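You operate a simulated robot arm through the tools that you are given. There is no shell and no other tool.

The job below is to be done with a simulated robot arm. You get a single attempt, and the scene is never put back.

JOB
Press the bake six board under the press plate at 1 to 2 kN.
Fine: plate square on the board, its handle toward the aisle; bed in, then wind the press wheel into the green band; switch warm on and leave it pressing.

The check looks at the end state, three seconds after you hand in, the way a careful person would. Anything else that was tipped, shoved, dropped, spilled or broken makes it a failure.

ROBOT AND FRAMES
A 7-joint arm with a three-finger gripper, fixed in place. Base frame: the origin is on the floor under the middle of its stand, x ahead of it, y to its left, z up. Units: mm, rad, N and s.
With the tool pointing down near the work surface it reaches from about 100 to 900 mm from the base axis. Its first joint turns from -2.897 to 2.897 rad. Payload 2.69 kg.
Tool frame: the origin (TCP) lies between the finger pads and is the grasp point; the fingertips stand 30 mm ahead of it; z points along the fingers, y is the line along which they close. The gripper opens to 128 mm; its body begins 117 mm behind the TCP.
Orientation is that of the tool frame in the base frame, as [roll, pitch, yaw] about the fixed x, y, z axes, in that order (R = Rz(yaw) Ry(pitch) Rx(roll)). With the fingers straight down and closing along the base's y, the tool's x points along the base's -x, its y along +y and its z along -z.

CONTROLS
- The arm moves only by the tool step_arm. Its argument "series" is one flat list of numbers, 7 for each row, row after row: the turn, a rotation vector about the tool's x, y, z in rad, then the shift along the tool's x, y, z in mm, then the gripper command, from -1 (shut) to 1 (fully open), values between in proportion. In form: [wx, wy, wz, x, y, z, grip, wx, wy, wz, x, y, z, grip, ...]. A call has 1 to 20 rows; each row shifts and turns the commanded pose from where the row before left it, along the tool's axes as they then stand. Rows are played at 5 a second. More than 50 mm and 0.15 rad between two rows, or a gripper value outside its range, and nothing of the call is played. A pose out of reach is approached as far as the arm can. The call stops where the force on the tool passes 40 N (or 10 N more than at its start, if that is more) or the arm is blocked; 0.2 s more then pass. The fingers move at their own pace (about 127 mm/s each) and stop on an object; they squeeze with about 36 N. The grip force told is the motor's: it shows also when the fingers shut on nothing. Time passes only in rows, and 0.2 s behind the last, so rows that do not move let the fingers close. The reply holds the time, the measured pose of the TCP, the force on the tool along the base axes, the opening and the grip force, in the units named above and with some noise, with the torque about the TCP (base axes, N m) and any sound that the robot's microphone picked up.
- Cameras (640 x 400 px; columns grow to the right, rows downward): "scene" is fixed at [50.9, 650.6, 1355.3]; the picture's right is [-0.06, -1.00, 0.00], its down [-0.52, 0.03, -0.85] and it looks along [0.85, -0.05, -0.52] (base axes); focal length 229 px, centre (320, 200). "wrist" rides on the gripper at [58, 54, -131] in the tool frame; the picture's right is [-0.68, 0.74, 0.00], its down [-0.62, -0.57, -0.55] and it looks along [-0.40, -0.37, 0.84] (tool axes); focal length 234 px, centre (320, 200). There is no depth. A picture from a camera that has moved, and an enlarged one, comes with that camera's place and axes in the base frame and with its lens.
- snapshot(camera): a new picture of that camera. No time passes.
- slide_trunk(by): moves the trunk up (or, below 0, down) by that many mm; the arm rides with it, the base frame stays. It gives what a move gives, with no picture.
- zoom(camera, box): a new picture of the part [left, top, right, bottom] of that camera's present view, enlarged. No time passes.
- hand_in(): hands the job in; it is judged then, once.

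Places have to be worked out from the pictures, the camera data and where the tool is seen. Open the gripper and draw the arm clear of the work before you hand the job in, unless the task says otherwise.

The tools are called as a command line: name --argument value ..., lists and objects as JSON in quotes. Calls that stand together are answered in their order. step_arm: Moves the arm, as the interface text tells. Its arguments: {"type":"object","properties":{"series":{"type":"array","items":{"type":"number"}}},"required":["series"]} The other tools are called the same way: slide_trunk (by) moves the trunk up or down; snapshot (camera) takes a picture; zoom (camera, box) takes an enlarged picture of a part of a camera's view; hand_in () hands the job in.

At the start:

```text
clock: 0.0
tool_pos: [600.4, 471.2, 1224.7]
orientation: [-3.14, 0.001, -3.141]
contact_force: [0.2, 0.4, 0.0]
ft_torque: [0.02, 0.0, -0.01]
gripper_width: 127.9
finger_force: 0.1
trunk travel left (down, up): [-225.0, 125.0]
```

scene: 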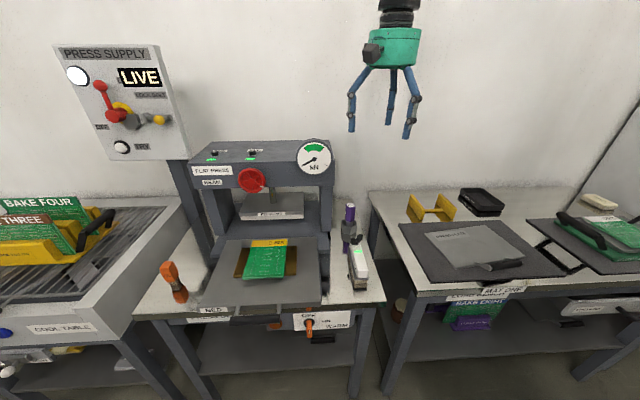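
wrist: 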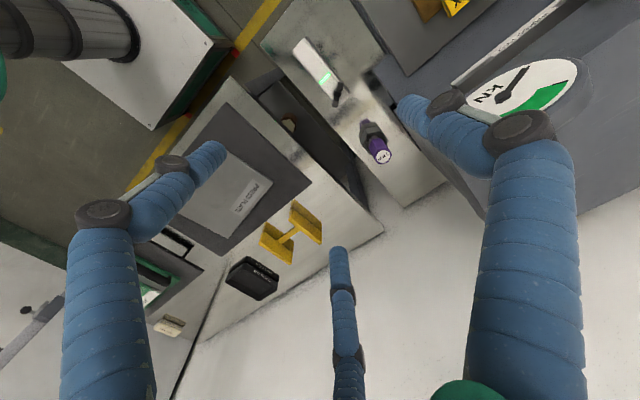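

I'll begin by looking closely at the scene: the press, the supply panel and the bench tops, enlarged.

zoom --camera "scene" --box '[180, 130, 390, 330]'

zoom --camera "scene" --box '[40, 30, 200, 170]'

zoom --camera "scene" --box '[370, 170, 640, 340]'

zoom --camera "scene" --box '[0, 180, 200, 390]'

zoom --camera "scene" --box '[180, 280, 400, 400]'

```text
2.00 times, centred on (285, 230) of scene
camera zoom: at [50.9, 650.6, 1355.3], right [-0.06, -1.0, 0.0], down [-0.52, 0.03, -0.85], along [0.85, -0.05, -0.52], focal length 458 px, centre (390, 140)
```

zoom: 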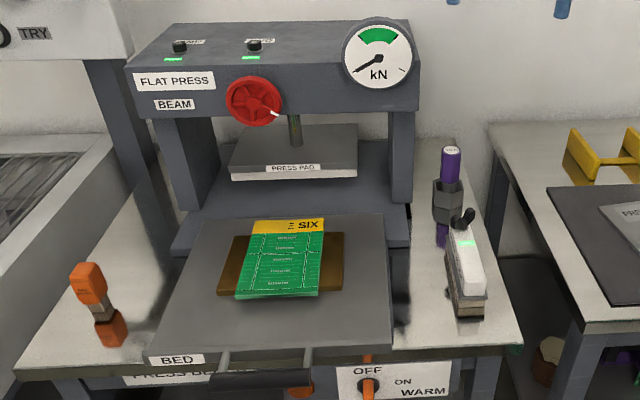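

```text
2.86 times, centred on (120, 100) of scene
camera zoom: at [50.9, 650.6, 1355.3], right [-0.06, -1.0, 0.0], down [-0.52, 0.03, -0.85], along [0.85, -0.05, -0.52], focal length 654 px, centre (891, 486)
```

zoom: 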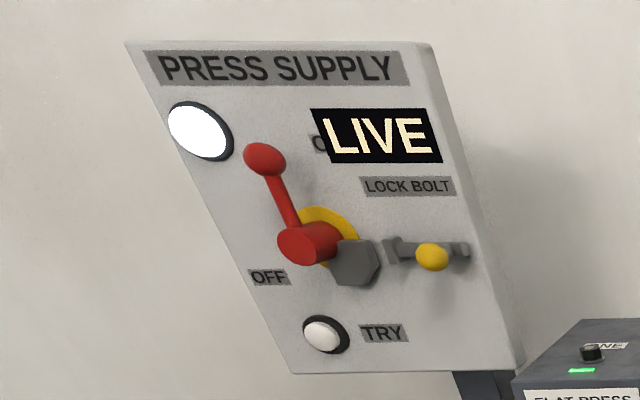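

```text
2.35 times, centred on (505, 255) of scene
camera zoom: at [50.9, 650.6, 1355.3], right [-0.06, -1.0, 0.0], down [-0.52, 0.03, -0.85], along [0.85, -0.05, -0.52], focal length 538 px, centre (-115, 71)
```

zoom: 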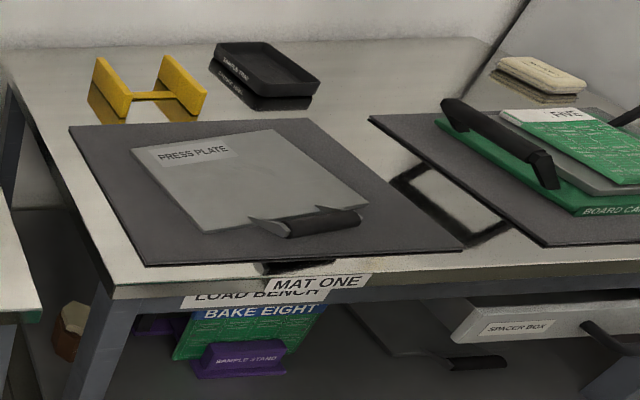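

```text
1.90 times, centred on (100, 285) of scene
camera zoom: at [50.9, 650.6, 1355.3], right [-0.06, -1.0, 0.0], down [-0.52, 0.03, -0.85], along [0.85, -0.05, -0.52], focal length 436 px, centre (739, 38)
```

zoom: 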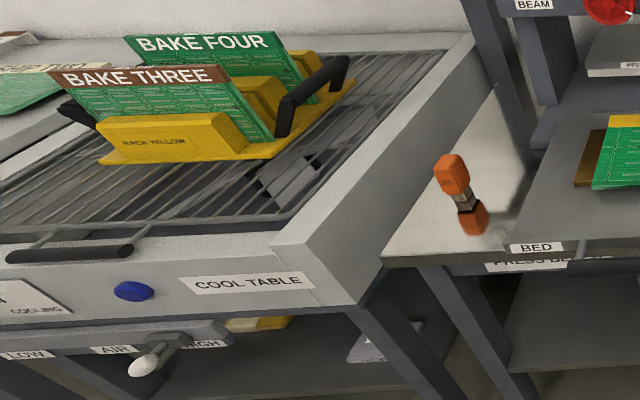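

```text
2.91 times, centred on (290, 340) of scene
camera zoom: at [50.9, 650.6, 1355.3], right [-0.06, -1.0, 0.0], down [-0.52, 0.03, -0.85], along [0.85, -0.05, -0.52], focal length 666 px, centre (407, -207)
```

zoom: 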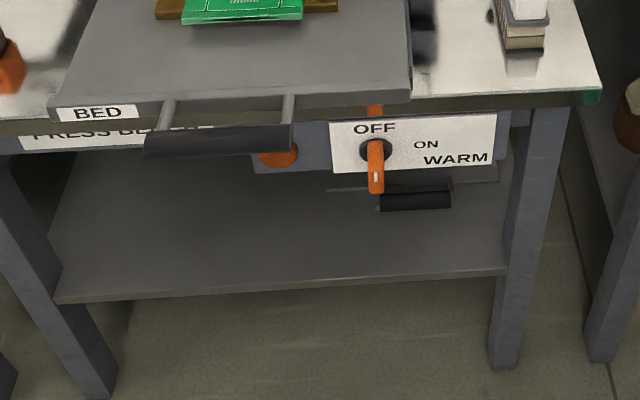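

The mat triangulates to a surface near z≈794, with the press plate around (622, 81) and the flat press around y≈785. I'll draw the arm back and to the left and turn the wrist camera toward the press for a second view.

step_arm --series '[0, 0, 0, 31, 28, 0, 1, 0, 0, 0, 31, 28, 0, 1, 0, 0, 0, 31, 28, 0, 1, 0, 0, 0, 31, 28, 0, 1, 0, 0, 0, 31, 28, 0, 1, 0, 0, 0, 31, 28, 0, 1, 0, 0, 0, 31, 28, 0, 1, 0, 0, 0, 31, 28, 0, 1, 0, 0, -0.15, 0, 0, 0, 1, 0, 0, -0.15, 0, 0, 0, 1, 0, 0, -0.15, 0, 0, 0, 1, 0, 0, -0.15, 0, 0, 0, 1, 0, 0, -0.15, 0, 0, 0, 1]'

```text
clock: 2.8
tool_pos: [352.0, 694.3, 1224.8]
orientation: [3.141, -0.001, -2.389]
contact_force: [0.9, -0.4, 0.0]
ft_torque: [0.02, 0.05, -0.03]
gripper_width: 127.8
finger_force: 0.0
trunk travel left (down, up): [-225.0, 125.0]
```

The arm is at (352, 694, 1225), facing the press. I'll take wrist pictures from here.

snapshot --camera "wrist"

snapshot --camera "scene"

```text
taken
camera wrist: at [272.8, 694.0, 1356.8], right [-0.01, 1.0, 0.0], down [0.84, 0.01, 0.55], along [0.55, 0.0, -0.84], focal length 234 px, centre (320, 200)
```

wrist: 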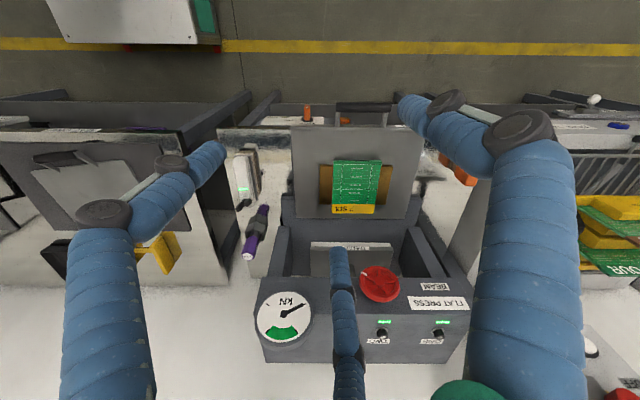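

```text
taken
```

scene: 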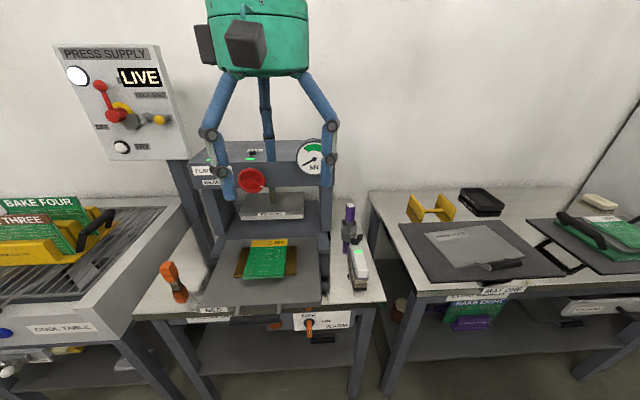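

The press is in view, upside-down in this picture: image right is +y and image down is +x. I'll enlarge the bed and board, the beam controls and the warm switch.

zoom --camera "wrist" --box '[280, 110, 440, 230]'

zoom --camera "wrist" --box '[240, 230, 480, 370]'

zoom --camera "wrist" --box '[200, 80, 440, 230]'

zoom --camera "scene" --box '[230, 230, 310, 290]'

zoom --camera "scene" --box '[190, 135, 340, 225]'

```text
3.33 times, centred on (360, 170) of wrist
camera zoom: at [272.8, 694.0, 1356.8], right [-0.01, 1.0, 0.0], down [0.84, 0.01, 0.55], along [0.55, 0.0, -0.84], focal length 781 px, centre (187, 300)
```

zoom: 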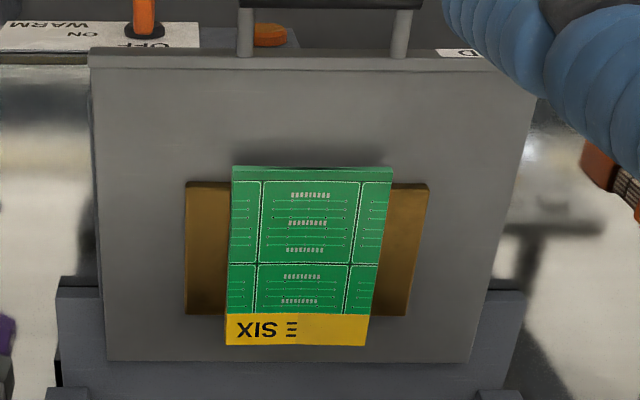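

```text
2.67 times, centred on (360, 300) of wrist
camera zoom: at [272.8, 694.0, 1356.8], right [-0.01, 1.0, 0.0], down [0.84, 0.01, 0.55], along [0.55, 0.0, -0.84], focal length 624 px, centre (213, -67)
```

zoom: 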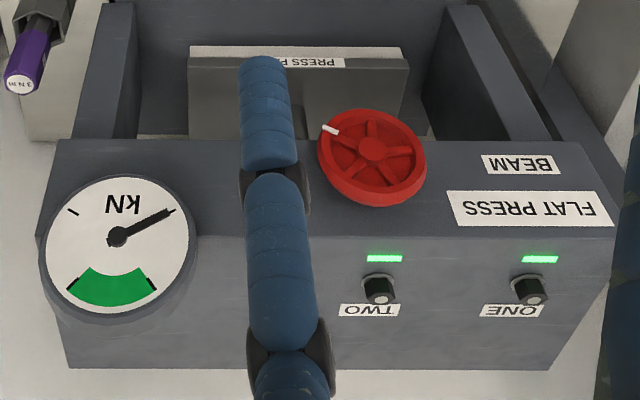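

```text
2.67 times, centred on (320, 155) of wrist
camera zoom: at [272.8, 694.0, 1356.8], right [-0.01, 1.0, 0.0], down [0.84, 0.01, 0.55], along [0.55, 0.0, -0.84], focal length 624 px, centre (320, 320)
```

zoom: 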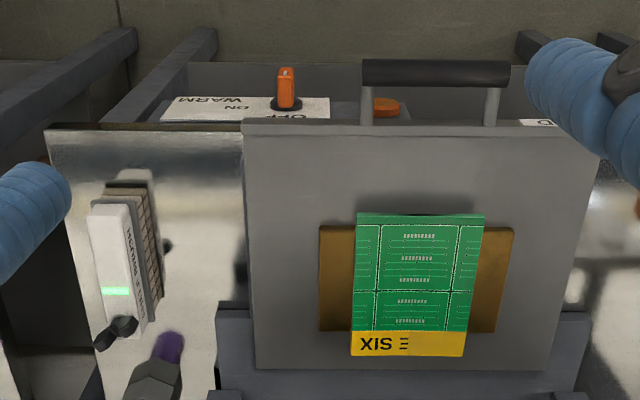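

```text
6.67 times, centred on (270, 260) of scene
camera zoom: at [50.9, 650.6, 1355.3], right [-0.06, -1.0, 0.0], down [-0.52, 0.03, -0.85], along [0.85, -0.05, -0.52], focal length 1525 px, centre (653, -200)
```

zoom: 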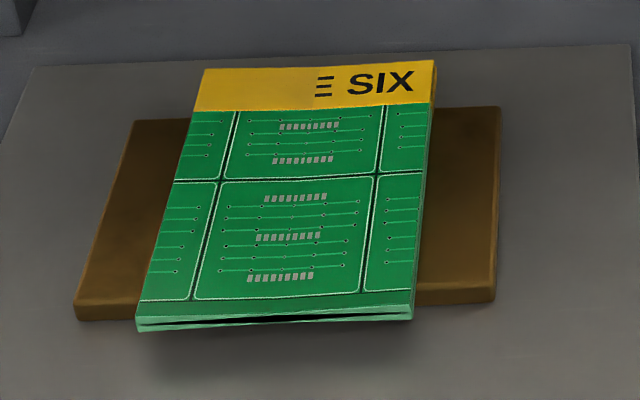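

```text
4.27 times, centred on (265, 180) of scene
camera zoom: at [50.9, 650.6, 1355.3], right [-0.06, -1.0, 0.0], down [-0.52, 0.03, -0.85], along [0.85, -0.05, -0.52], focal length 976 px, centre (555, 285)
```

zoom: 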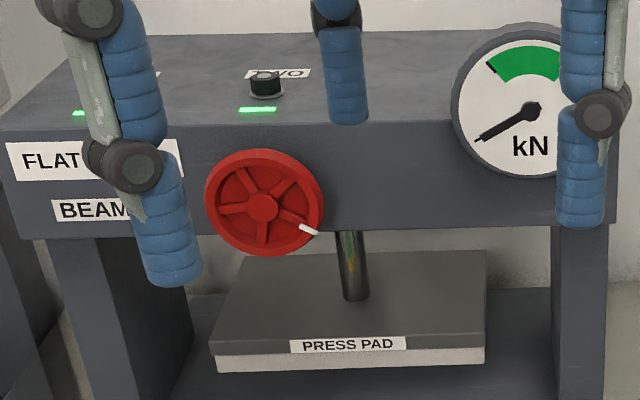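

Two-camera triangulation gives bed ≈ (445–716, 622–956) with its top at about z 785–790. The board centre is ≈ (587, 788), the wheel hub ≈ (688, 821, 1040) and the bed handle bar ≈ (381, 788). Next I'll go over to the press plate for a close look at it and its handle.

step_arm --series '[0, 0, 0, 27.9, -38.6, 9.6, 1, 0, 0, 0, 27.9, -38.6, 9.6, 1, 0, 0, 0, 27.9, -38.6, 9.6, 1, 0, 0, 0, 27.9, -38.6, 9.6, 1, 0, 0, 0, 27.9, -38.6, 9.6, 1, 0, 0, 0, 27.9, -38.6, 9.6, 1, 0, 0, 0, 27.9, -38.6, 9.6, 1, 0, 0, 0, 27.9, -38.6, 9.6, 1, 0, 0, 0, 27.9, -38.6, 9.6, 1, 0, 0, 0, 27.9, -38.6, 9.6, 1, 0, 0, 0, 27.9, -38.6, 9.6, 1, 0, 0, 0, 27.9, -38.6, 9.6, 1, 0, 0, 0, 27.9, -38.6, 9.6, 1]'

snapshot --camera "wrist"

```text
clock: 5.6
tool_pos: [429.5, 82.0, 1100.5]
orientation: [-3.142, 0.001, -2.392]
contact_force: [-0.4, 0.2, -1.0]
ft_torque: [-0.01, -0.01, 0.02]
gripper_width: 128.1
finger_force: 0.0
trunk travel left (down, up): [-225.0, 125.0]
```

```text
taken
camera wrist: at [351.3, 79.6, 1231.7], right [-0.01, 1.0, 0.0], down [0.84, 0.01, 0.55], along [0.55, 0.0, -0.84], focal length 234 px, centre (320, 200)
```

wrist: 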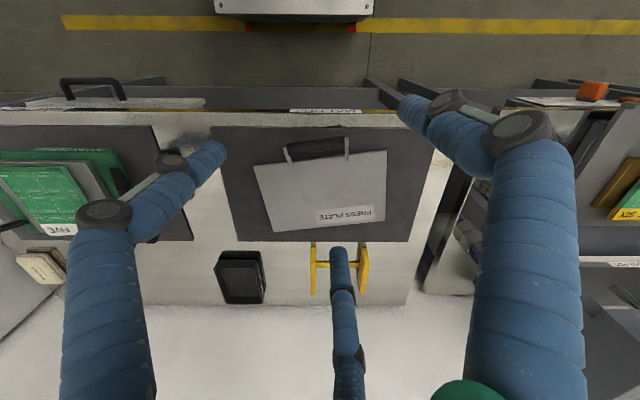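

The plate is in view on mat one, handle on its aisle side and slightly skewed. I'll enlarge it to find its corners and the handle shape.

zoom --camera "wrist" --box '[200, 110, 440, 260]'

zoom --camera "wrist" --box '[270, 120, 370, 180]'

zoom --camera "scene" --box '[420, 220, 540, 300]'

```text
2.67 times, centred on (320, 185) of wrist
camera zoom: at [351.3, 79.6, 1231.7], right [-0.01, 1.0, 0.0], down [0.84, 0.01, 0.55], along [0.55, 0.0, -0.84], focal length 624 px, centre (320, 240)
```

zoom: 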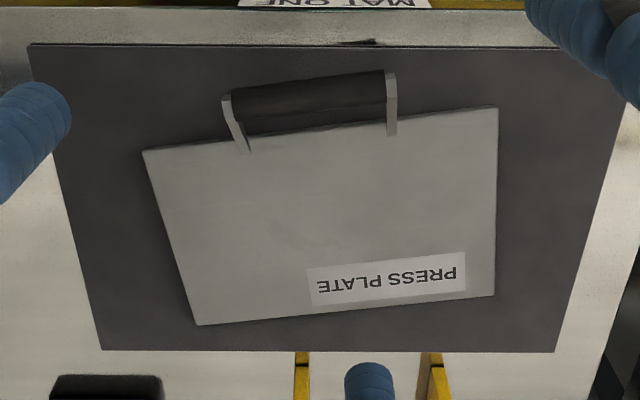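

```text
6.40 times, centred on (320, 150) of wrist
camera zoom: at [351.3, 79.6, 1231.7], right [-0.01, 1.0, 0.0], down [0.84, 0.01, 0.55], along [0.55, 0.0, -0.84], focal length 1499 px, centre (320, 520)
```

zoom: 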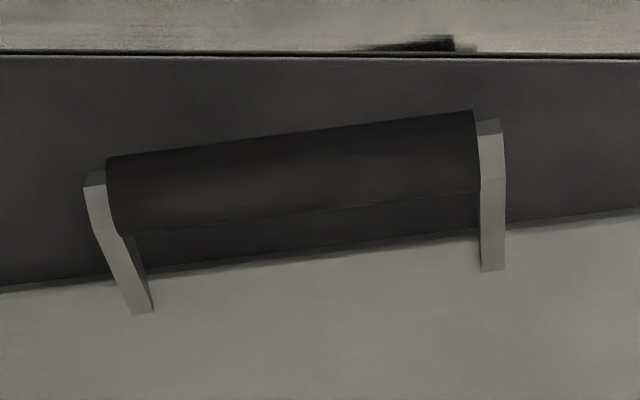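

```text
5.00 times, centred on (480, 260) of scene
camera zoom: at [50.9, 650.6, 1355.3], right [-0.06, -1.0, 0.0], down [-0.52, 0.03, -0.85], along [0.85, -0.05, -0.52], focal length 1144 px, centre (-480, -100)
```

zoom: 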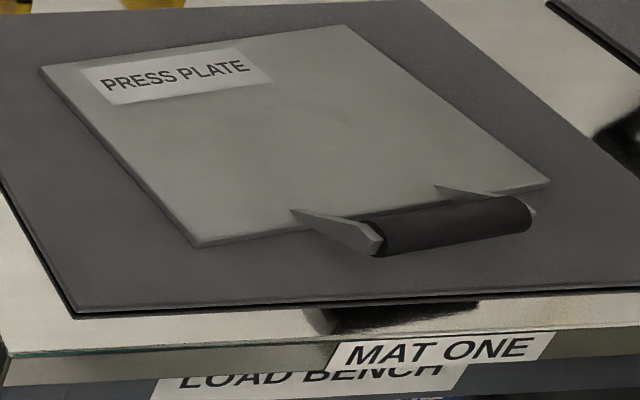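

The plate measures about 260×170 mm, centred ≈ (614, 91) with its top at about z 808 and yawed about +8°. Its bar handle is ≈ (492, 74.5, 840). I'll close the gripper in the air here to learn how the three fingers move.

step_arm --series '[0, 0, 0, 0, 0, 0, -0.5, 0, 0, 0, 0, 0, 0, -0.5, 0, 0, 0, 0, 0, 0, -0.5, 0, 0, 0, 0, 0, 0, -0.5]'

snapshot --camera "wrist"

snapshot --camera "scene"

```text
clock: 6.6
tool_pos: [431.5, 80.5, 1100.7]
orientation: [3.141, 0.0, -2.39]
contact_force: [-0.7, -0.2, -0.2]
ft_torque: [-0.02, 0.02, -0.03]
gripper_width: 32.0
finger_force: 0.1
trunk travel left (down, up): [-225.0, 125.0]
```

```text
taken
camera wrist: at [351.3, 80.2, 1231.7], right [-0.01, 1.0, 0.0], down [0.84, 0.01, 0.55], along [0.55, 0.0, -0.84], focal length 234 px, centre (320, 200)
```

wrist: 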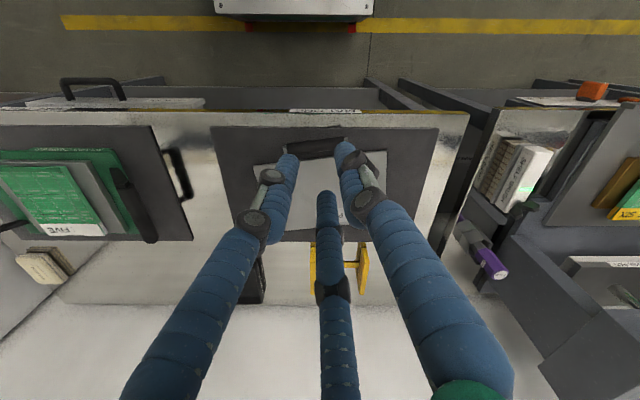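

```text
taken
```

scene: 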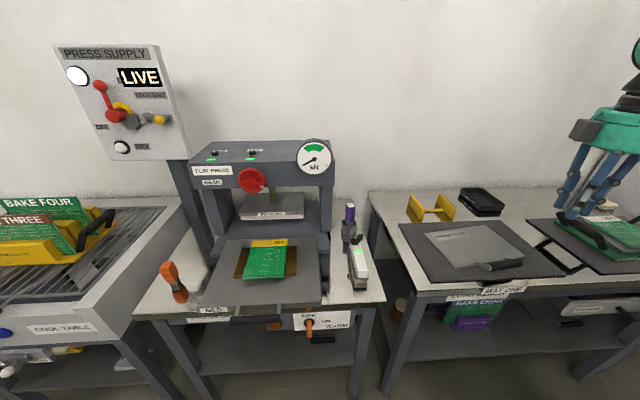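

The gripper is a centring three-jaw: one finger at tool +y and two at 120°. I'll turn it so the line of closing lies across the handle bar with the two-finger side toward the plate, open partway and stand above the bar.

step_arm --series '[0, 0, -0.1374, 0, 0, 0, 0.1, 0, 0, -0.1374, 0, 0, 0, 0.1, 0, 0, -0.1374, 0, 0, 0, 0.1, 0, 0, -0.1374, 0, 0, 0, 0.1, 0, 0, -0.1374, 0, 0, 0, 0.1, 0, 0, -0.1374, 0, 0, 0, 0.1, 0, 0, -0.1374, 0, 0, 0, 0.1, 0, 0, 0, 7.2, -32.5, 40, 0.1, 0, 0, 0, 7.2, -32.5, 40, 0.1, 0, 0, 0, 0, 0, 40, 0.1, 0, 0, 0, 0, 0, 40, 0.1]'

snapshot --camera "wrist"

snapshot --camera "scene"

```text
refused: row 8 steps farther than a row can; nothing moved
```

```text
taken
camera wrist: at [351.3, 80.2, 1231.7], right [-0.01, 1.0, 0.0], down [0.84, 0.01, 0.55], along [0.55, 0.0, -0.84], focal length 234 px, centre (320, 200)
```

wrist: 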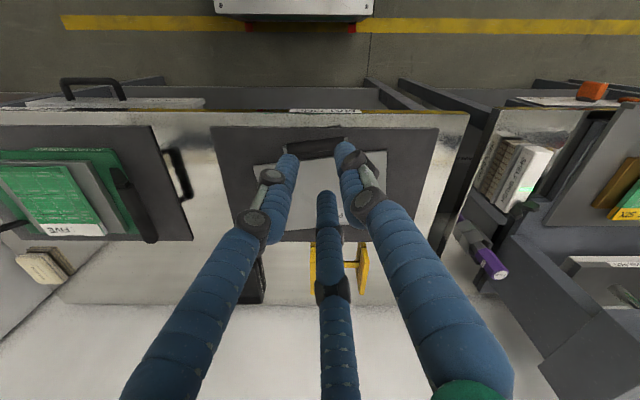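

```text
taken
```

scene: 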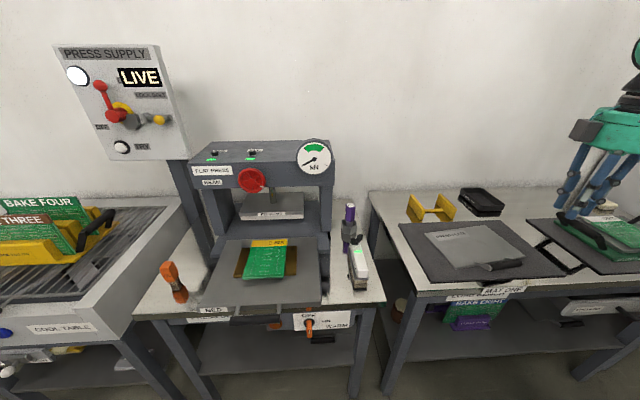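

The step was refused because one row exceeded 50 mm in total. I'll send the same move again with shorter rows.

step_arm --series '[0, 0, -0.1374, 0, 0, 0, 0.1, 0, 0, -0.1374, 0, 0, 0, 0.1, 0, 0, -0.1374, 0, 0, 0, 0.1, 0, 0, -0.1374, 0, 0, 0, 0.1, 0, 0, -0.1374, 0, 0, 0, 0.1, 0, 0, -0.1374, 0, 0, 0, 0.1, 0, 0, -0.1374, 0, 0, 0, 0.1, 0, 0, 0, 7.2, -32.5, 30, 0.1, 0, 0, 0, 7.2, -32.5, 30, 0.1, 0, 0, 0, 0, 0, 40, 0.1, 0, 0, 0, 0, 0, 40, 0.1]'

snapshot --camera "wrist"

snapshot --camera "scene"

```text
clock: 9.0
tool_pos: [493.1, 74.9, 959.0]
orientation: [-3.14, -0.001, -1.431]
contact_force: [-0.5, 0.4, 0.4]
ft_torque: [0.0, -0.07, 0.06]
gripper_width: 70.3
finger_force: 0.2
trunk travel left (down, up): [-225.0, 125.0]
```

```text
taken
camera wrist: at [448.6, 9.7, 1090.3], right [-0.82, 0.57, 0.0], down [0.47, 0.69, 0.55], along [0.31, 0.45, -0.84], focal length 234 px, centre (320, 200)
```

wrist: 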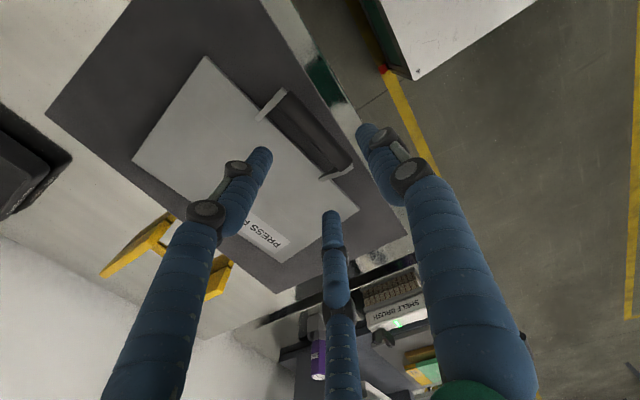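

```text
taken
```

scene: 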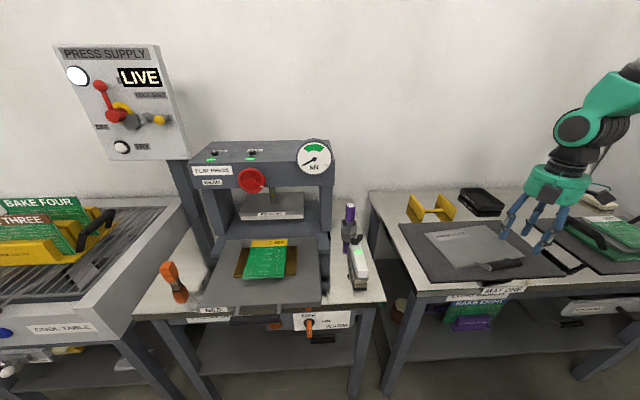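

The fingers now straddle the bar's line. I'll enlarge the handle from this closer view to refine the bar position.

zoom --camera "wrist" --box '[240, 70, 400, 210]'

```text
2.86 times, centred on (320, 140) of wrist
camera zoom: at [448.6, 9.7, 1090.3], right [-0.82, 0.57, 0.0], down [0.47, 0.69, 0.55], along [0.31, 0.45, -0.84], focal length 669 px, centre (320, 371)
```

zoom: 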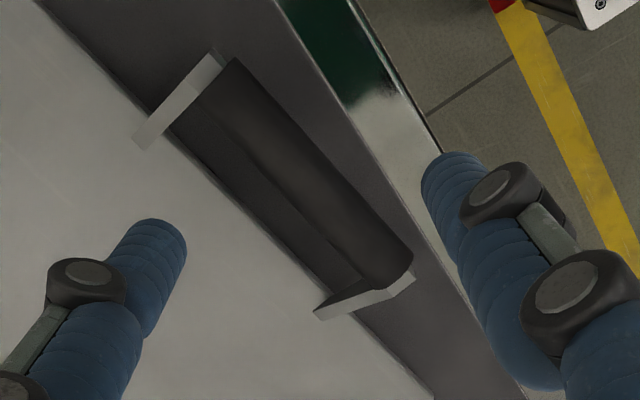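

The bar centre reads ≈ (496, 71). I'll shift slightly forward, lower partway and check the alignment again.

step_arm --series '[0, 0, 0, 0, -7, 30, 0.1, 0, 0, 0, 0, 0, 40, 0.1]'

snapshot --camera "wrist"

zoom --camera "scene" --box '[440, 180, 600, 290]'

```text
clock: 9.6
tool_pos: [501.3, 76.8, 890.2]
orientation: [-3.141, 0.001, -1.429]
contact_force: [0.2, 0.0, 1.5]
ft_torque: [0.01, -0.04, 0.0]
gripper_width: 70.3
finger_force: 0.1
trunk travel left (down, up): [-225.0, 125.0]
```

```text
taken
camera wrist: at [457.1, 10.9, 1021.4], right [-0.82, 0.57, 0.0], down [0.47, 0.69, 0.55], along [0.31, 0.45, -0.84], focal length 234 px, centre (320, 200)
```

wrist: 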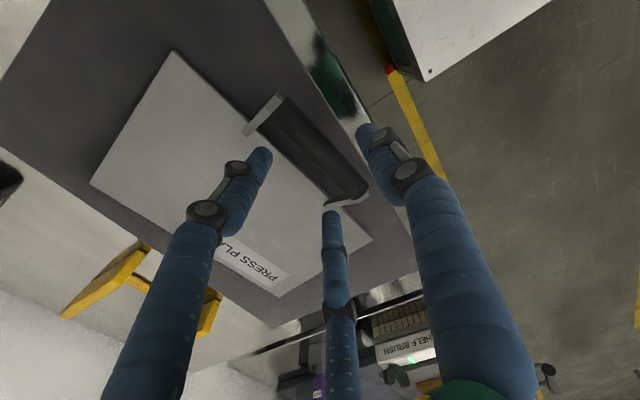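

```text
3.64 times, centred on (520, 235) of scene
camera zoom: at [50.9, 650.6, 1355.3], right [-0.06, -1.0, 0.0], down [-0.52, 0.03, -0.85], along [0.85, -0.05, -0.52], focal length 832 px, centre (-407, 73)
```

zoom: 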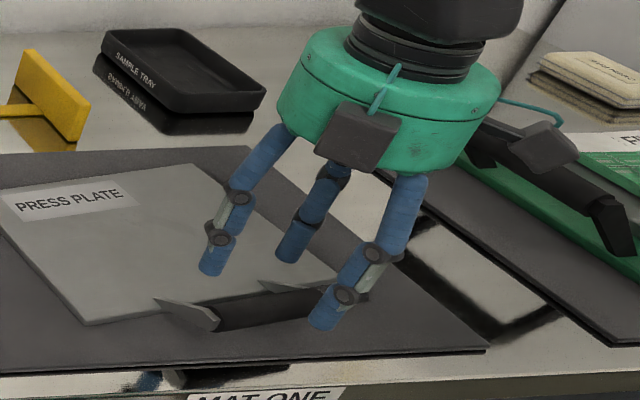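

The bar now reads ≈ (498, 70, 835) and the gripper sits about 5 mm too far toward +y. I'll shift it, then go down in small rows with the fingers open at 70 mm.

step_arm --series '[0, 0, 0, 5, -1.5, 20, 0.1, 0, 0, 0, 0, 0, 15, 0.1, 0, 0, 0, 0, 0, 10, 0.1, 0, 0, 0, 0, 0, 6, 0.1]'

snapshot --camera "wrist"

zoom --camera "scene" --box '[440, 180, 600, 290]'

```text
clock: 10.6
tool_pos: [504.3, 69.8, 840.7]
orientation: [-3.139, 0.0, -1.431]
contact_force: [-8.1, -0.9, 33.1]
ft_torque: [0.02, -0.67, 0.01]
gripper_width: 78.6
finger_force: 5.3
trunk travel left (down, up): [-225.0, 125.0]
```

```text
taken
camera wrist: at [459.4, 5.1, 972.5], right [-0.82, 0.57, 0.0], down [0.47, 0.69, 0.55], along [0.31, 0.45, -0.84], focal length 234 px, centre (320, 200)
```

wrist: 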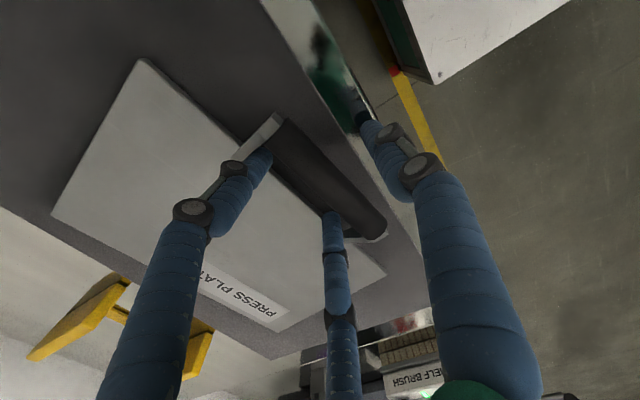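

```text
3.64 times, centred on (520, 235) of scene
camera zoom: at [50.9, 650.6, 1355.3], right [-0.06, -1.0, 0.0], down [-0.52, 0.03, -0.85], along [0.85, -0.05, -0.52], focal length 832 px, centre (-407, 73)
```

zoom: 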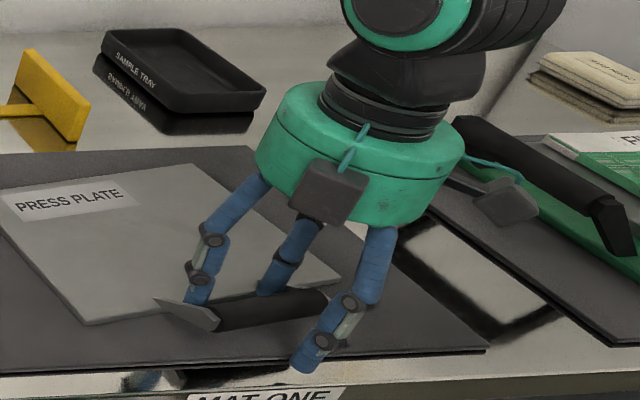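

The inner fingertips have touched the plate top, so its surface is z≈810. I'll rise 3–4 mm to take the load off and then close on the bar.

step_arm --series '[0, 0, 0, 0, 0, -4, 0.1, 0, 0, 0, 0, 0, 0, -0.2, 0, 0, 0, 0, 0, 0, -0.6, 0, 0, 0, 0, 0, 0, -1, 0, 0, 0, 0, 0, 0, -1, 0, 0, 0, 0, 0, 0, -1]'

snapshot --camera "wrist"

zoom --camera "scene" --box '[440, 180, 600, 290]'

```text
clock: 12.0
tool_pos: [504.7, 71.1, 843.2]
orientation: [-3.14, 0.001, -1.43]
contact_force: [-0.6, 0.4, 0.3]
ft_torque: [-0.1, 0.38, -0.02]
gripper_width: 33.4
finger_force: 36.3
trunk travel left (down, up): [-225.0, 125.0]
```

```text
taken
camera wrist: at [459.4, 5.8, 974.4], right [-0.82, 0.57, 0.0], down [0.47, 0.69, 0.55], along [0.31, 0.45, -0.84], focal length 234 px, centre (320, 200)
```

wrist: 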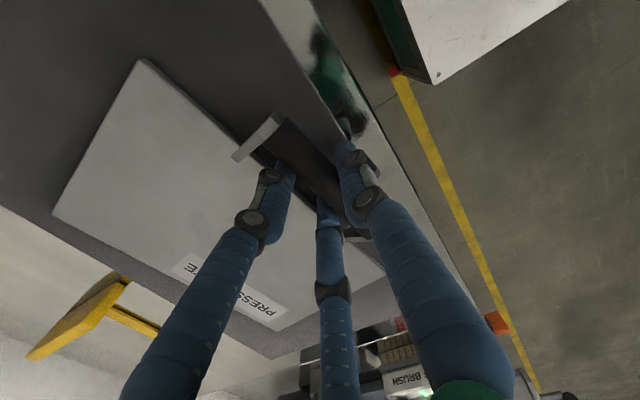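

```text
3.64 times, centred on (520, 235) of scene
camera zoom: at [50.9, 650.6, 1355.3], right [-0.06, -1.0, 0.0], down [-0.52, 0.03, -0.85], along [0.85, -0.05, -0.52], focal length 832 px, centre (-407, 73)
```

zoom: 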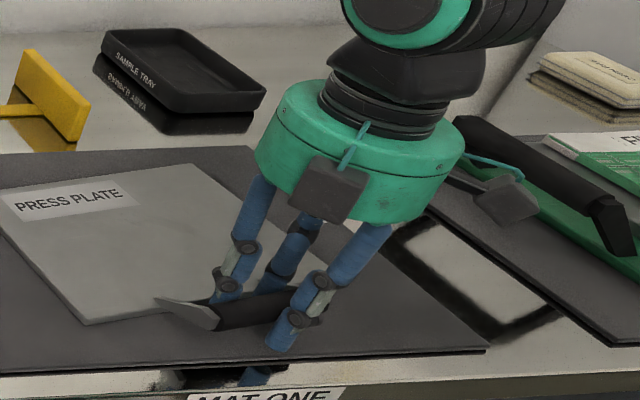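

The gripper holds the bar at 33 mm width and 36 N. I'll lift it 15 mm slowly to see the weight and any droop.

step_arm --series '[0, 0, 0, 0, 0, -5, -1, 0, 0, 0, 0, 0, -5, -1, 0, 0, 0, 0, 0, -5, -1, 0, 0, 0, 0, 0, 0, -1]'

zoom --camera "scene" --box '[400, 180, 560, 290]'

snapshot --camera "wrist"

```text
clock: 13.0
tool_pos: [504.7, 71.8, 858.6]
orientation: [3.14, 0.001, -1.43]
contact_force: [-0.1, 0.3, -5.9]
ft_torque: [-0.05, 0.46, 0.01]
gripper_width: 33.0
finger_force: 35.9
trunk travel left (down, up): [-225.0, 125.0]
```

```text
3.64 times, centred on (480, 235) of scene
camera zoom: at [50.9, 650.6, 1355.3], right [-0.06, -1.0, 0.0], down [-0.52, 0.03, -0.85], along [0.85, -0.05, -0.52], focal length 832 px, centre (-262, 73)
```

zoom: 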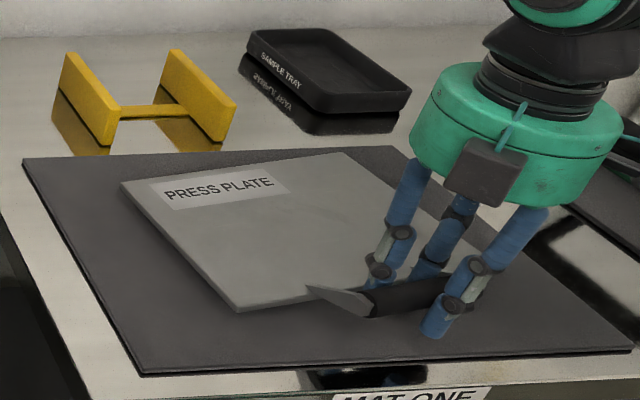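

```text
taken
camera wrist: at [459.4, 5.5, 990.0], right [-0.82, 0.57, 0.0], down [0.47, 0.69, 0.55], along [0.31, 0.45, -0.84], focal length 234 px, centre (320, 200)
```

wrist: 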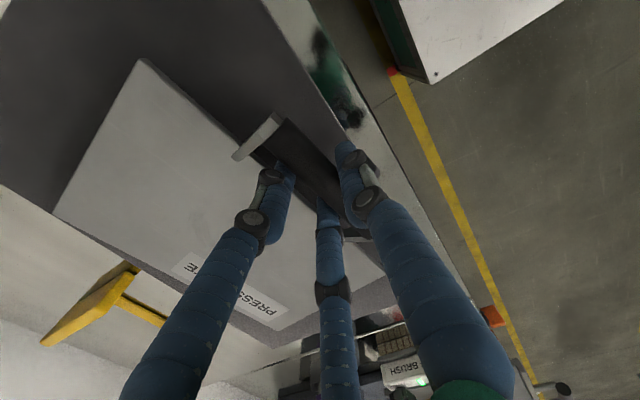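

The force shows about 6 N with the bar raised 15 mm, but the far edge may still be resting. I'll lift another 40 mm to see whether the plate stays level.

step_arm --series '[0, 0, 0, 0, 0, -10, -1, 0, 0, 0, 0, 0, -10, -1, 0, 0, 0, 0, 0, -10, -1, 0, 0, 0, 0, 0, -10, -1, 0, 0, 0, 0, 0, 0, -1, 0, 0, 0, 0, 0, 0, -1]'

zoom --camera "scene" --box '[400, 180, 560, 290]'

snapshot --camera "wrist"

```text
clock: 14.4
tool_pos: [504.6, 71.9, 899.5]
orientation: [3.141, 0.002, -1.428]
contact_force: [-0.1, -0.5, -4.8]
ft_torque: [-0.09, 0.44, 0.0]
gripper_width: 33.1
finger_force: 36.3
trunk travel left (down, up): [-225.0, 125.0]
```

```text
3.64 times, centred on (480, 235) of scene
camera zoom: at [50.9, 650.6, 1355.3], right [-0.06, -1.0, 0.0], down [-0.52, 0.03, -0.85], along [0.85, -0.05, -0.52], focal length 832 px, centre (-262, 73)
```

zoom: 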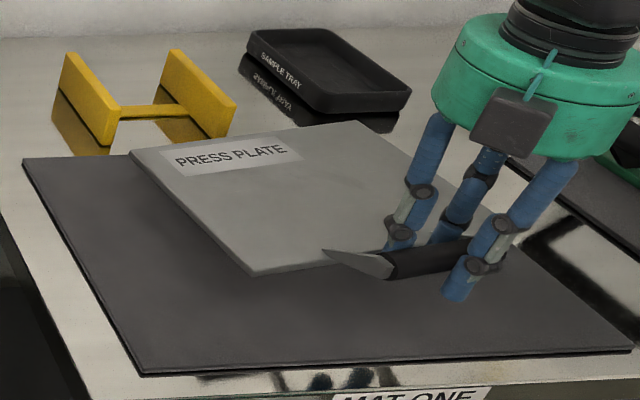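

```text
taken
camera wrist: at [460.1, 5.7, 1030.5], right [-0.82, 0.57, 0.0], down [0.47, 0.69, 0.55], along [0.31, 0.45, -0.84], focal length 234 px, centre (320, 200)
```

wrist: 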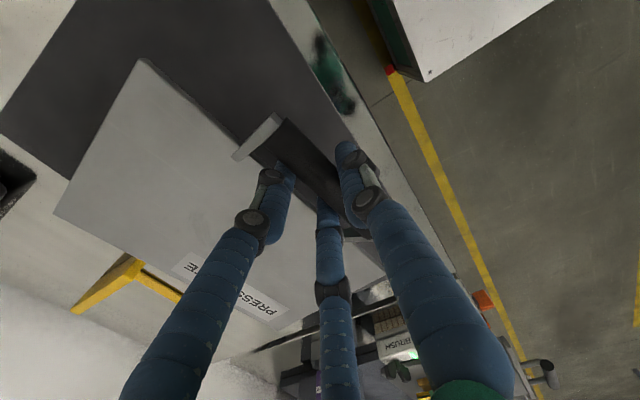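

The plate stays level in the grip and weighs only about 5 N. I'll enlarge the wrist view to measure exactly how the plate sits relative to the tool.

zoom --camera "wrist" --box '[30, 40, 230, 240]'

zoom --camera "wrist" --box '[220, 200, 420, 360]'

zoom --camera "wrist" --box '[220, 90, 400, 270]'

```text
2.00 times, centred on (130, 140) of wrist
camera zoom: at [460.1, 5.7, 1030.5], right [-0.82, 0.57, 0.0], down [0.47, 0.69, 0.55], along [0.31, 0.45, -0.84], focal length 468 px, centre (700, 320)
```

zoom: 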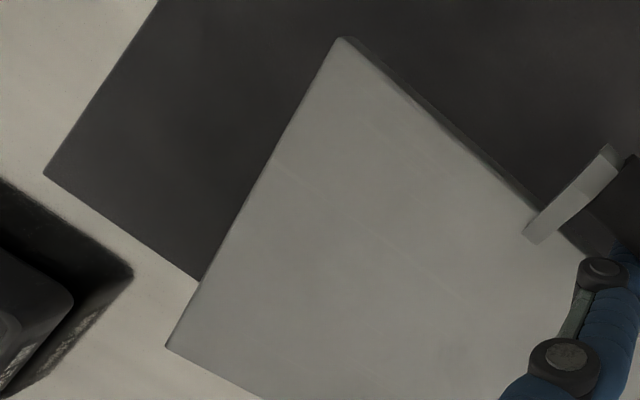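

```text
2.50 times, centred on (320, 280) of wrist
camera zoom: at [460.1, 5.7, 1030.5], right [-0.82, 0.57, 0.0], down [0.47, 0.69, 0.55], along [0.31, 0.45, -0.84], focal length 585 px, centre (320, 0)
```

zoom: 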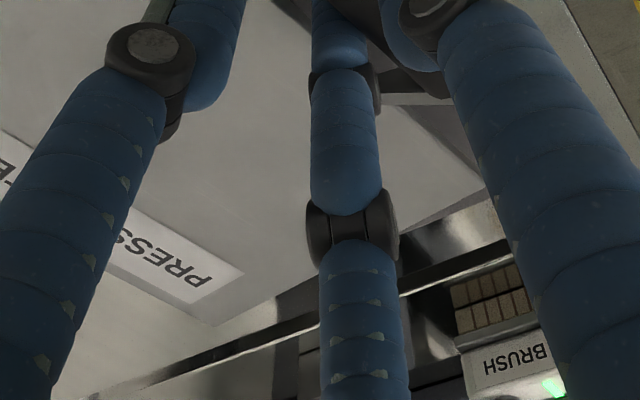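

```text
2.22 times, centred on (310, 180) of wrist
camera zoom: at [460.1, 5.7, 1030.5], right [-0.82, 0.57, 0.0], down [0.47, 0.69, 0.55], along [0.31, 0.45, -0.84], focal length 520 px, centre (342, 244)
```

zoom: 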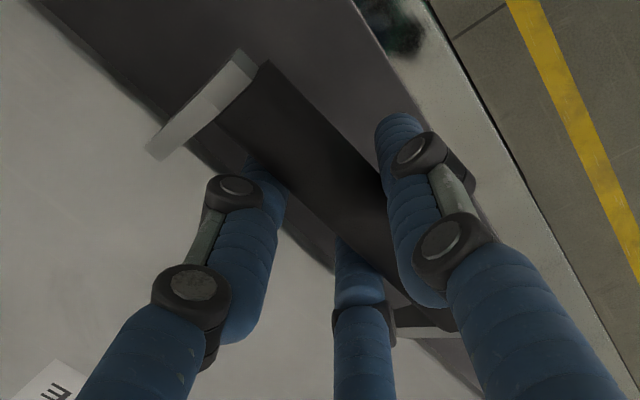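

In the tool frame the plate centre is about (−3, −114), square to the gripper within about 0.3°. I'll raise it, turn it square to the benches (yaw −π/2) and carry it toward the press at a safe height.

step_arm --series '[0, 0, 0, 0, 0, -25, -1, 0, 0, 0, 0, 0, -25, -1, 0, 0, 0.071, 0, 5, 0, -1, 0, 0, 0.071, 0, 10, 0, -1, 0, 0, 0, -20, 15, 0, -1, 0, 0, 0, -30, 20, 0, -1, 0, 0, 0, -36, 14, 0, -1, 0, 0, 0, -36, 0, 0, -1, 0, 0, 0, -36, 0, 0, -1, 0, 0, 0, -36, 0, 0, -1, 0, 0, 0, -36, 0, 0, -1, 0, 0, 0, -36, 0, 0, -1, 0, 0, 0, -36, 0, 0, -1, 0, 0, 0, -36, 0, 0, -1, 0, 0, 0, -30, 0, 0, -1, 0, 0, 0, -20, 0, 0, -1]'

snapshot --camera "scene"

snapshot --camera "wrist"

```text
clock: 17.8
tool_pos: [439.0, 458.1, 948.9]
orientation: [-3.141, 0.0, -1.571]
contact_force: [-0.3, 1.0, -5.3]
ft_torque: [0.01, 0.48, 0.0]
gripper_width: 33.2
finger_force: 36.2
trunk travel left (down, up): [-225.0, 125.0]
```

```text
taken
```

scene: 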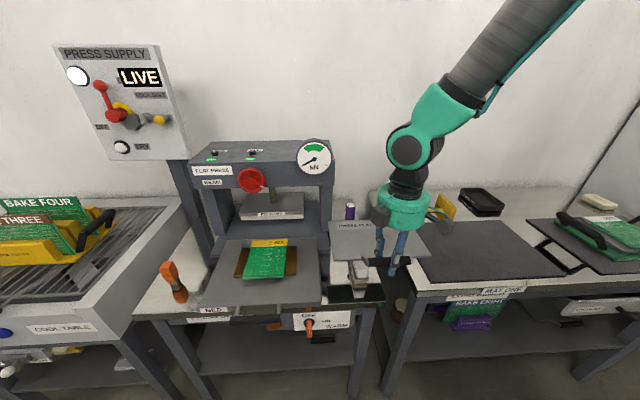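

```text
taken
camera wrist: at [385.3, 400.0, 1080.5], right [-0.74, 0.68, 0.0], down [0.57, 0.62, 0.55], along [0.37, 0.4, -0.84], focal length 234 px, centre (320, 200)
```

wrist: 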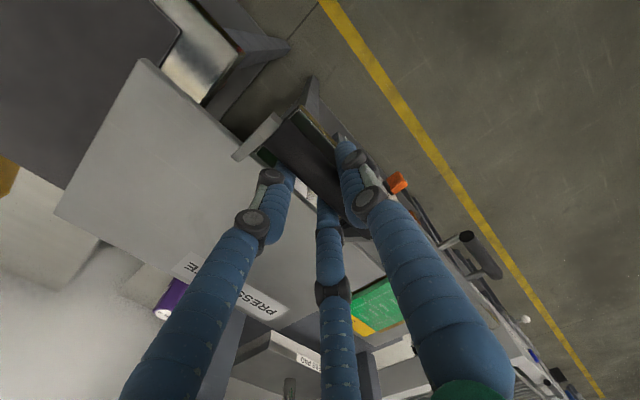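

The plate rides steadily at (439, 458). I'll carry on to y≈785 at the same height and then check whether that pose was actually reached.

step_arm --series '[0, 0, 0, -20, 0, 0, -1, 0, 0, 0, -32, 0, 0, -1, 0, 0, 0, -36, 0, 0, -1, 0, 0, 0, -36, 0, 0, -1, 0, 0, 0, -36, 0, 0, -1, 0, 0, 0, -36, 0, 0, -1, 0, 0, 0, -36, 0, 0, -1, 0, 0, 0, -36, 0, 0, -1, 0, 0, 0, -30, 0, 0, -1, 0, 0, 0, -20, 0, 0, -1, 0, 0, 0, -9, 0, 0, -1, 0, 0, 0, 0, 0, 0, -1]'

snapshot --camera "scene"

snapshot --camera "wrist"

```text
clock: 20.4
tool_pos: [440.0, 785.7, 948.9]
orientation: [3.141, -0.001, -1.571]
contact_force: [-1.1, 0.1, -5.0]
ft_torque: [-0.08, 0.48, 0.0]
gripper_width: 33.0
finger_force: 35.8
trunk travel left (down, up): [-225.0, 125.0]
```

```text
taken
```

scene: 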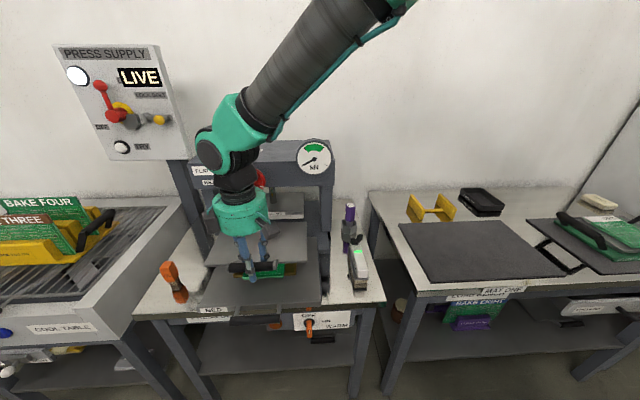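

```text
taken
camera wrist: at [386.6, 726.4, 1080.6], right [-0.74, 0.68, 0.0], down [0.57, 0.62, 0.55], along [0.37, 0.4, -0.84], focal length 234 px, centre (320, 200)
```

wrist: 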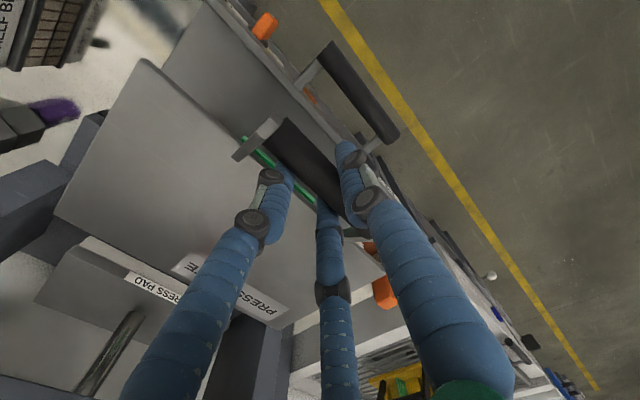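

The pose is reached at (440, 786, 949). A green strip of the board shows in the gap between bar and plate; I'll enlarge it to refine the board's front edge, and look at the scene view too.

zoom --camera "wrist" --box '[220, 100, 380, 250]'

zoom --camera "scene" --box '[190, 200, 330, 300]'

```text
2.67 times, centred on (300, 175) of wrist
camera zoom: at [386.6, 726.4, 1080.6], right [-0.74, 0.68, 0.0], down [0.57, 0.62, 0.55], along [0.37, 0.4, -0.84], focal length 624 px, centre (373, 267)
```

zoom: 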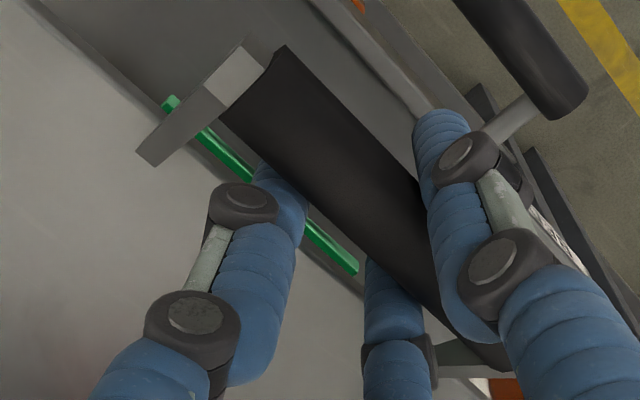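

```text
4.00 times, centred on (260, 250) of scene
camera zoom: at [50.9, 650.6, 1355.3], right [-0.06, -1.0, 0.0], down [-0.52, 0.03, -0.85], along [0.85, -0.05, -0.52], focal length 915 px, centre (560, 0)
```

zoom: 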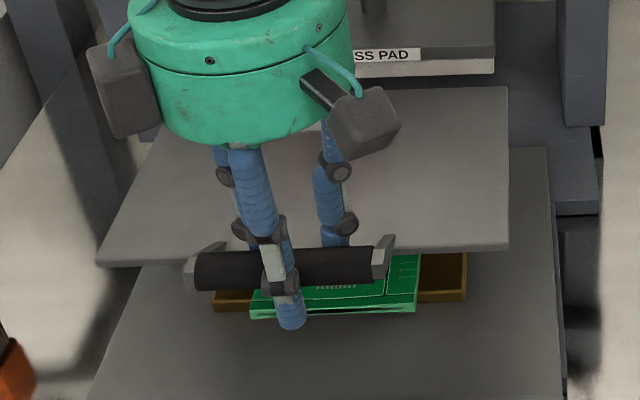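

The board front edge runs (508, 731)–(508, 846), square to the bench, so the board centre is ≈ (586.5, 788). The plate centre has to go there, which puts the tool at ≈ (472.5, 785). I'll move forward and lower it to about 20 mm above contact.

step_arm --series '[0, 0, 0, 0, -16, 10, -1, 0, 0, 0, 0, -16, 20, -1, 0, 0, 0, 0, 0, 20, -1, 0, 0, 0, 0, 0, 15, -1, 0, 0, 0, 0, 0, 0, -1]'

snapshot --camera "wrist"

zoom --camera "scene" --box '[190, 200, 330, 300]'

```text
clock: 21.6
tool_pos: [472.3, 784.0, 884.3]
orientation: [3.141, 0.0, -1.574]
contact_force: [-0.5, -0.1, -4.5]
ft_torque: [-0.05, 0.49, 0.0]
gripper_width: 33.3
finger_force: 36.0
trunk travel left (down, up): [-225.0, 125.0]
```

```text
taken
camera wrist: at [419.5, 726.1, 1015.6], right [-0.74, 0.68, 0.0], down [0.57, 0.62, 0.55], along [0.37, 0.4, -0.84], focal length 234 px, centre (320, 200)
```

wrist: 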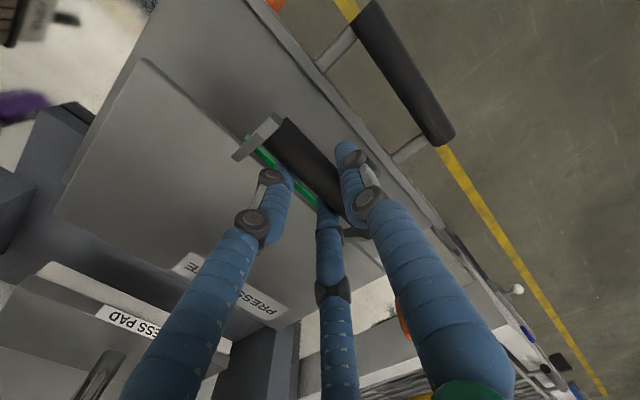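

```text
4.00 times, centred on (260, 250) of scene
camera zoom: at [50.9, 650.6, 1355.3], right [-0.06, -1.0, 0.0], down [-0.52, 0.03, -0.85], along [0.85, -0.05, -0.52], focal length 915 px, centre (560, 0)
```

zoom: 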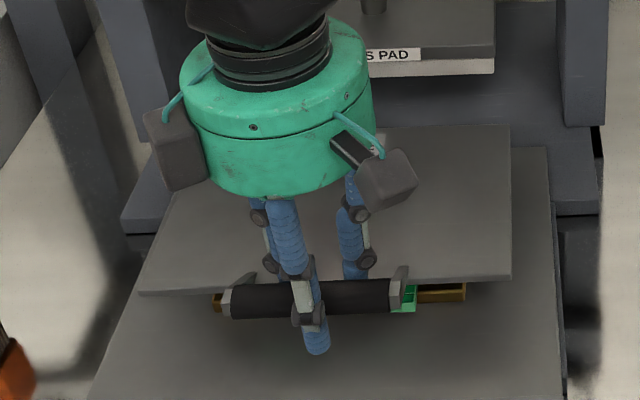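

Now about 25 mm above contact. I'll enlarge the gap once more to check the board's front edge against the plate edge from here.

zoom --camera "wrist" --box '[220, 100, 380, 250]'

zoom --camera "scene" --box '[230, 250, 320, 300]'

```text
2.67 times, centred on (300, 175) of wrist
camera zoom: at [419.5, 726.1, 1015.6], right [-0.74, 0.68, 0.0], down [0.57, 0.62, 0.55], along [0.37, 0.4, -0.84], focal length 624 px, centre (373, 267)
```

zoom: 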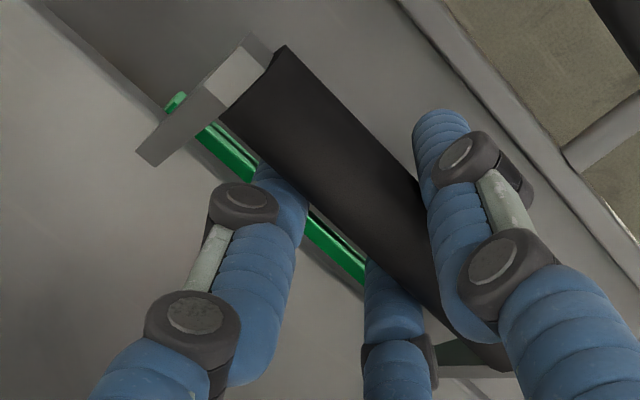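

```text
7.11 times, centred on (275, 275) of scene
camera zoom: at [50.9, 650.6, 1355.3], right [-0.06, -1.0, 0.0], down [-0.52, 0.03, -0.85], along [0.85, -0.05, -0.52], focal length 1627 px, centre (640, -333)
```

zoom: 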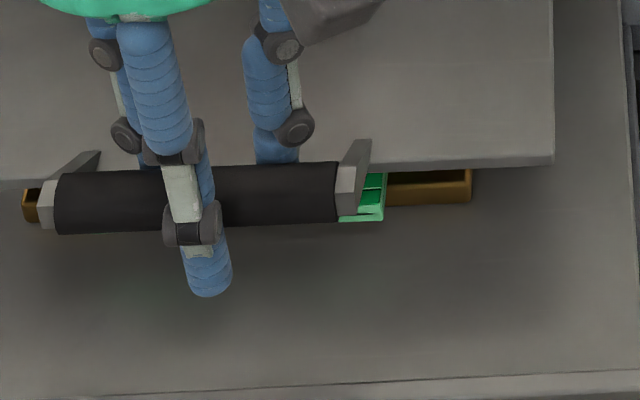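

The board top reads z≈820 and the board centre ≈ (585.5, 787.7); the plate centre is within 2 mm of it. I'll lower in fine steps until contact shows in the force.

step_arm --series '[0, 0, 0, -0.5, 1, 8, -1, 0, 0, 0, 0, 0, 5, -1, 0, 0, 0, 0, 0, 3, -1, 0, 0, 0, 0, 0, 2, -1, 0, 0, 0, 0, 0, 0, -1]'

```text
clock: 22.8
tool_pos: [472.1, 785.4, 864.7]
orientation: [3.141, -0.002, -1.573]
contact_force: [0.1, 0.3, -5.2]
ft_torque: [-0.02, 0.49, 0.02]
gripper_width: 33.1
finger_force: 35.8
trunk travel left (down, up): [-225.0, 125.0]
```

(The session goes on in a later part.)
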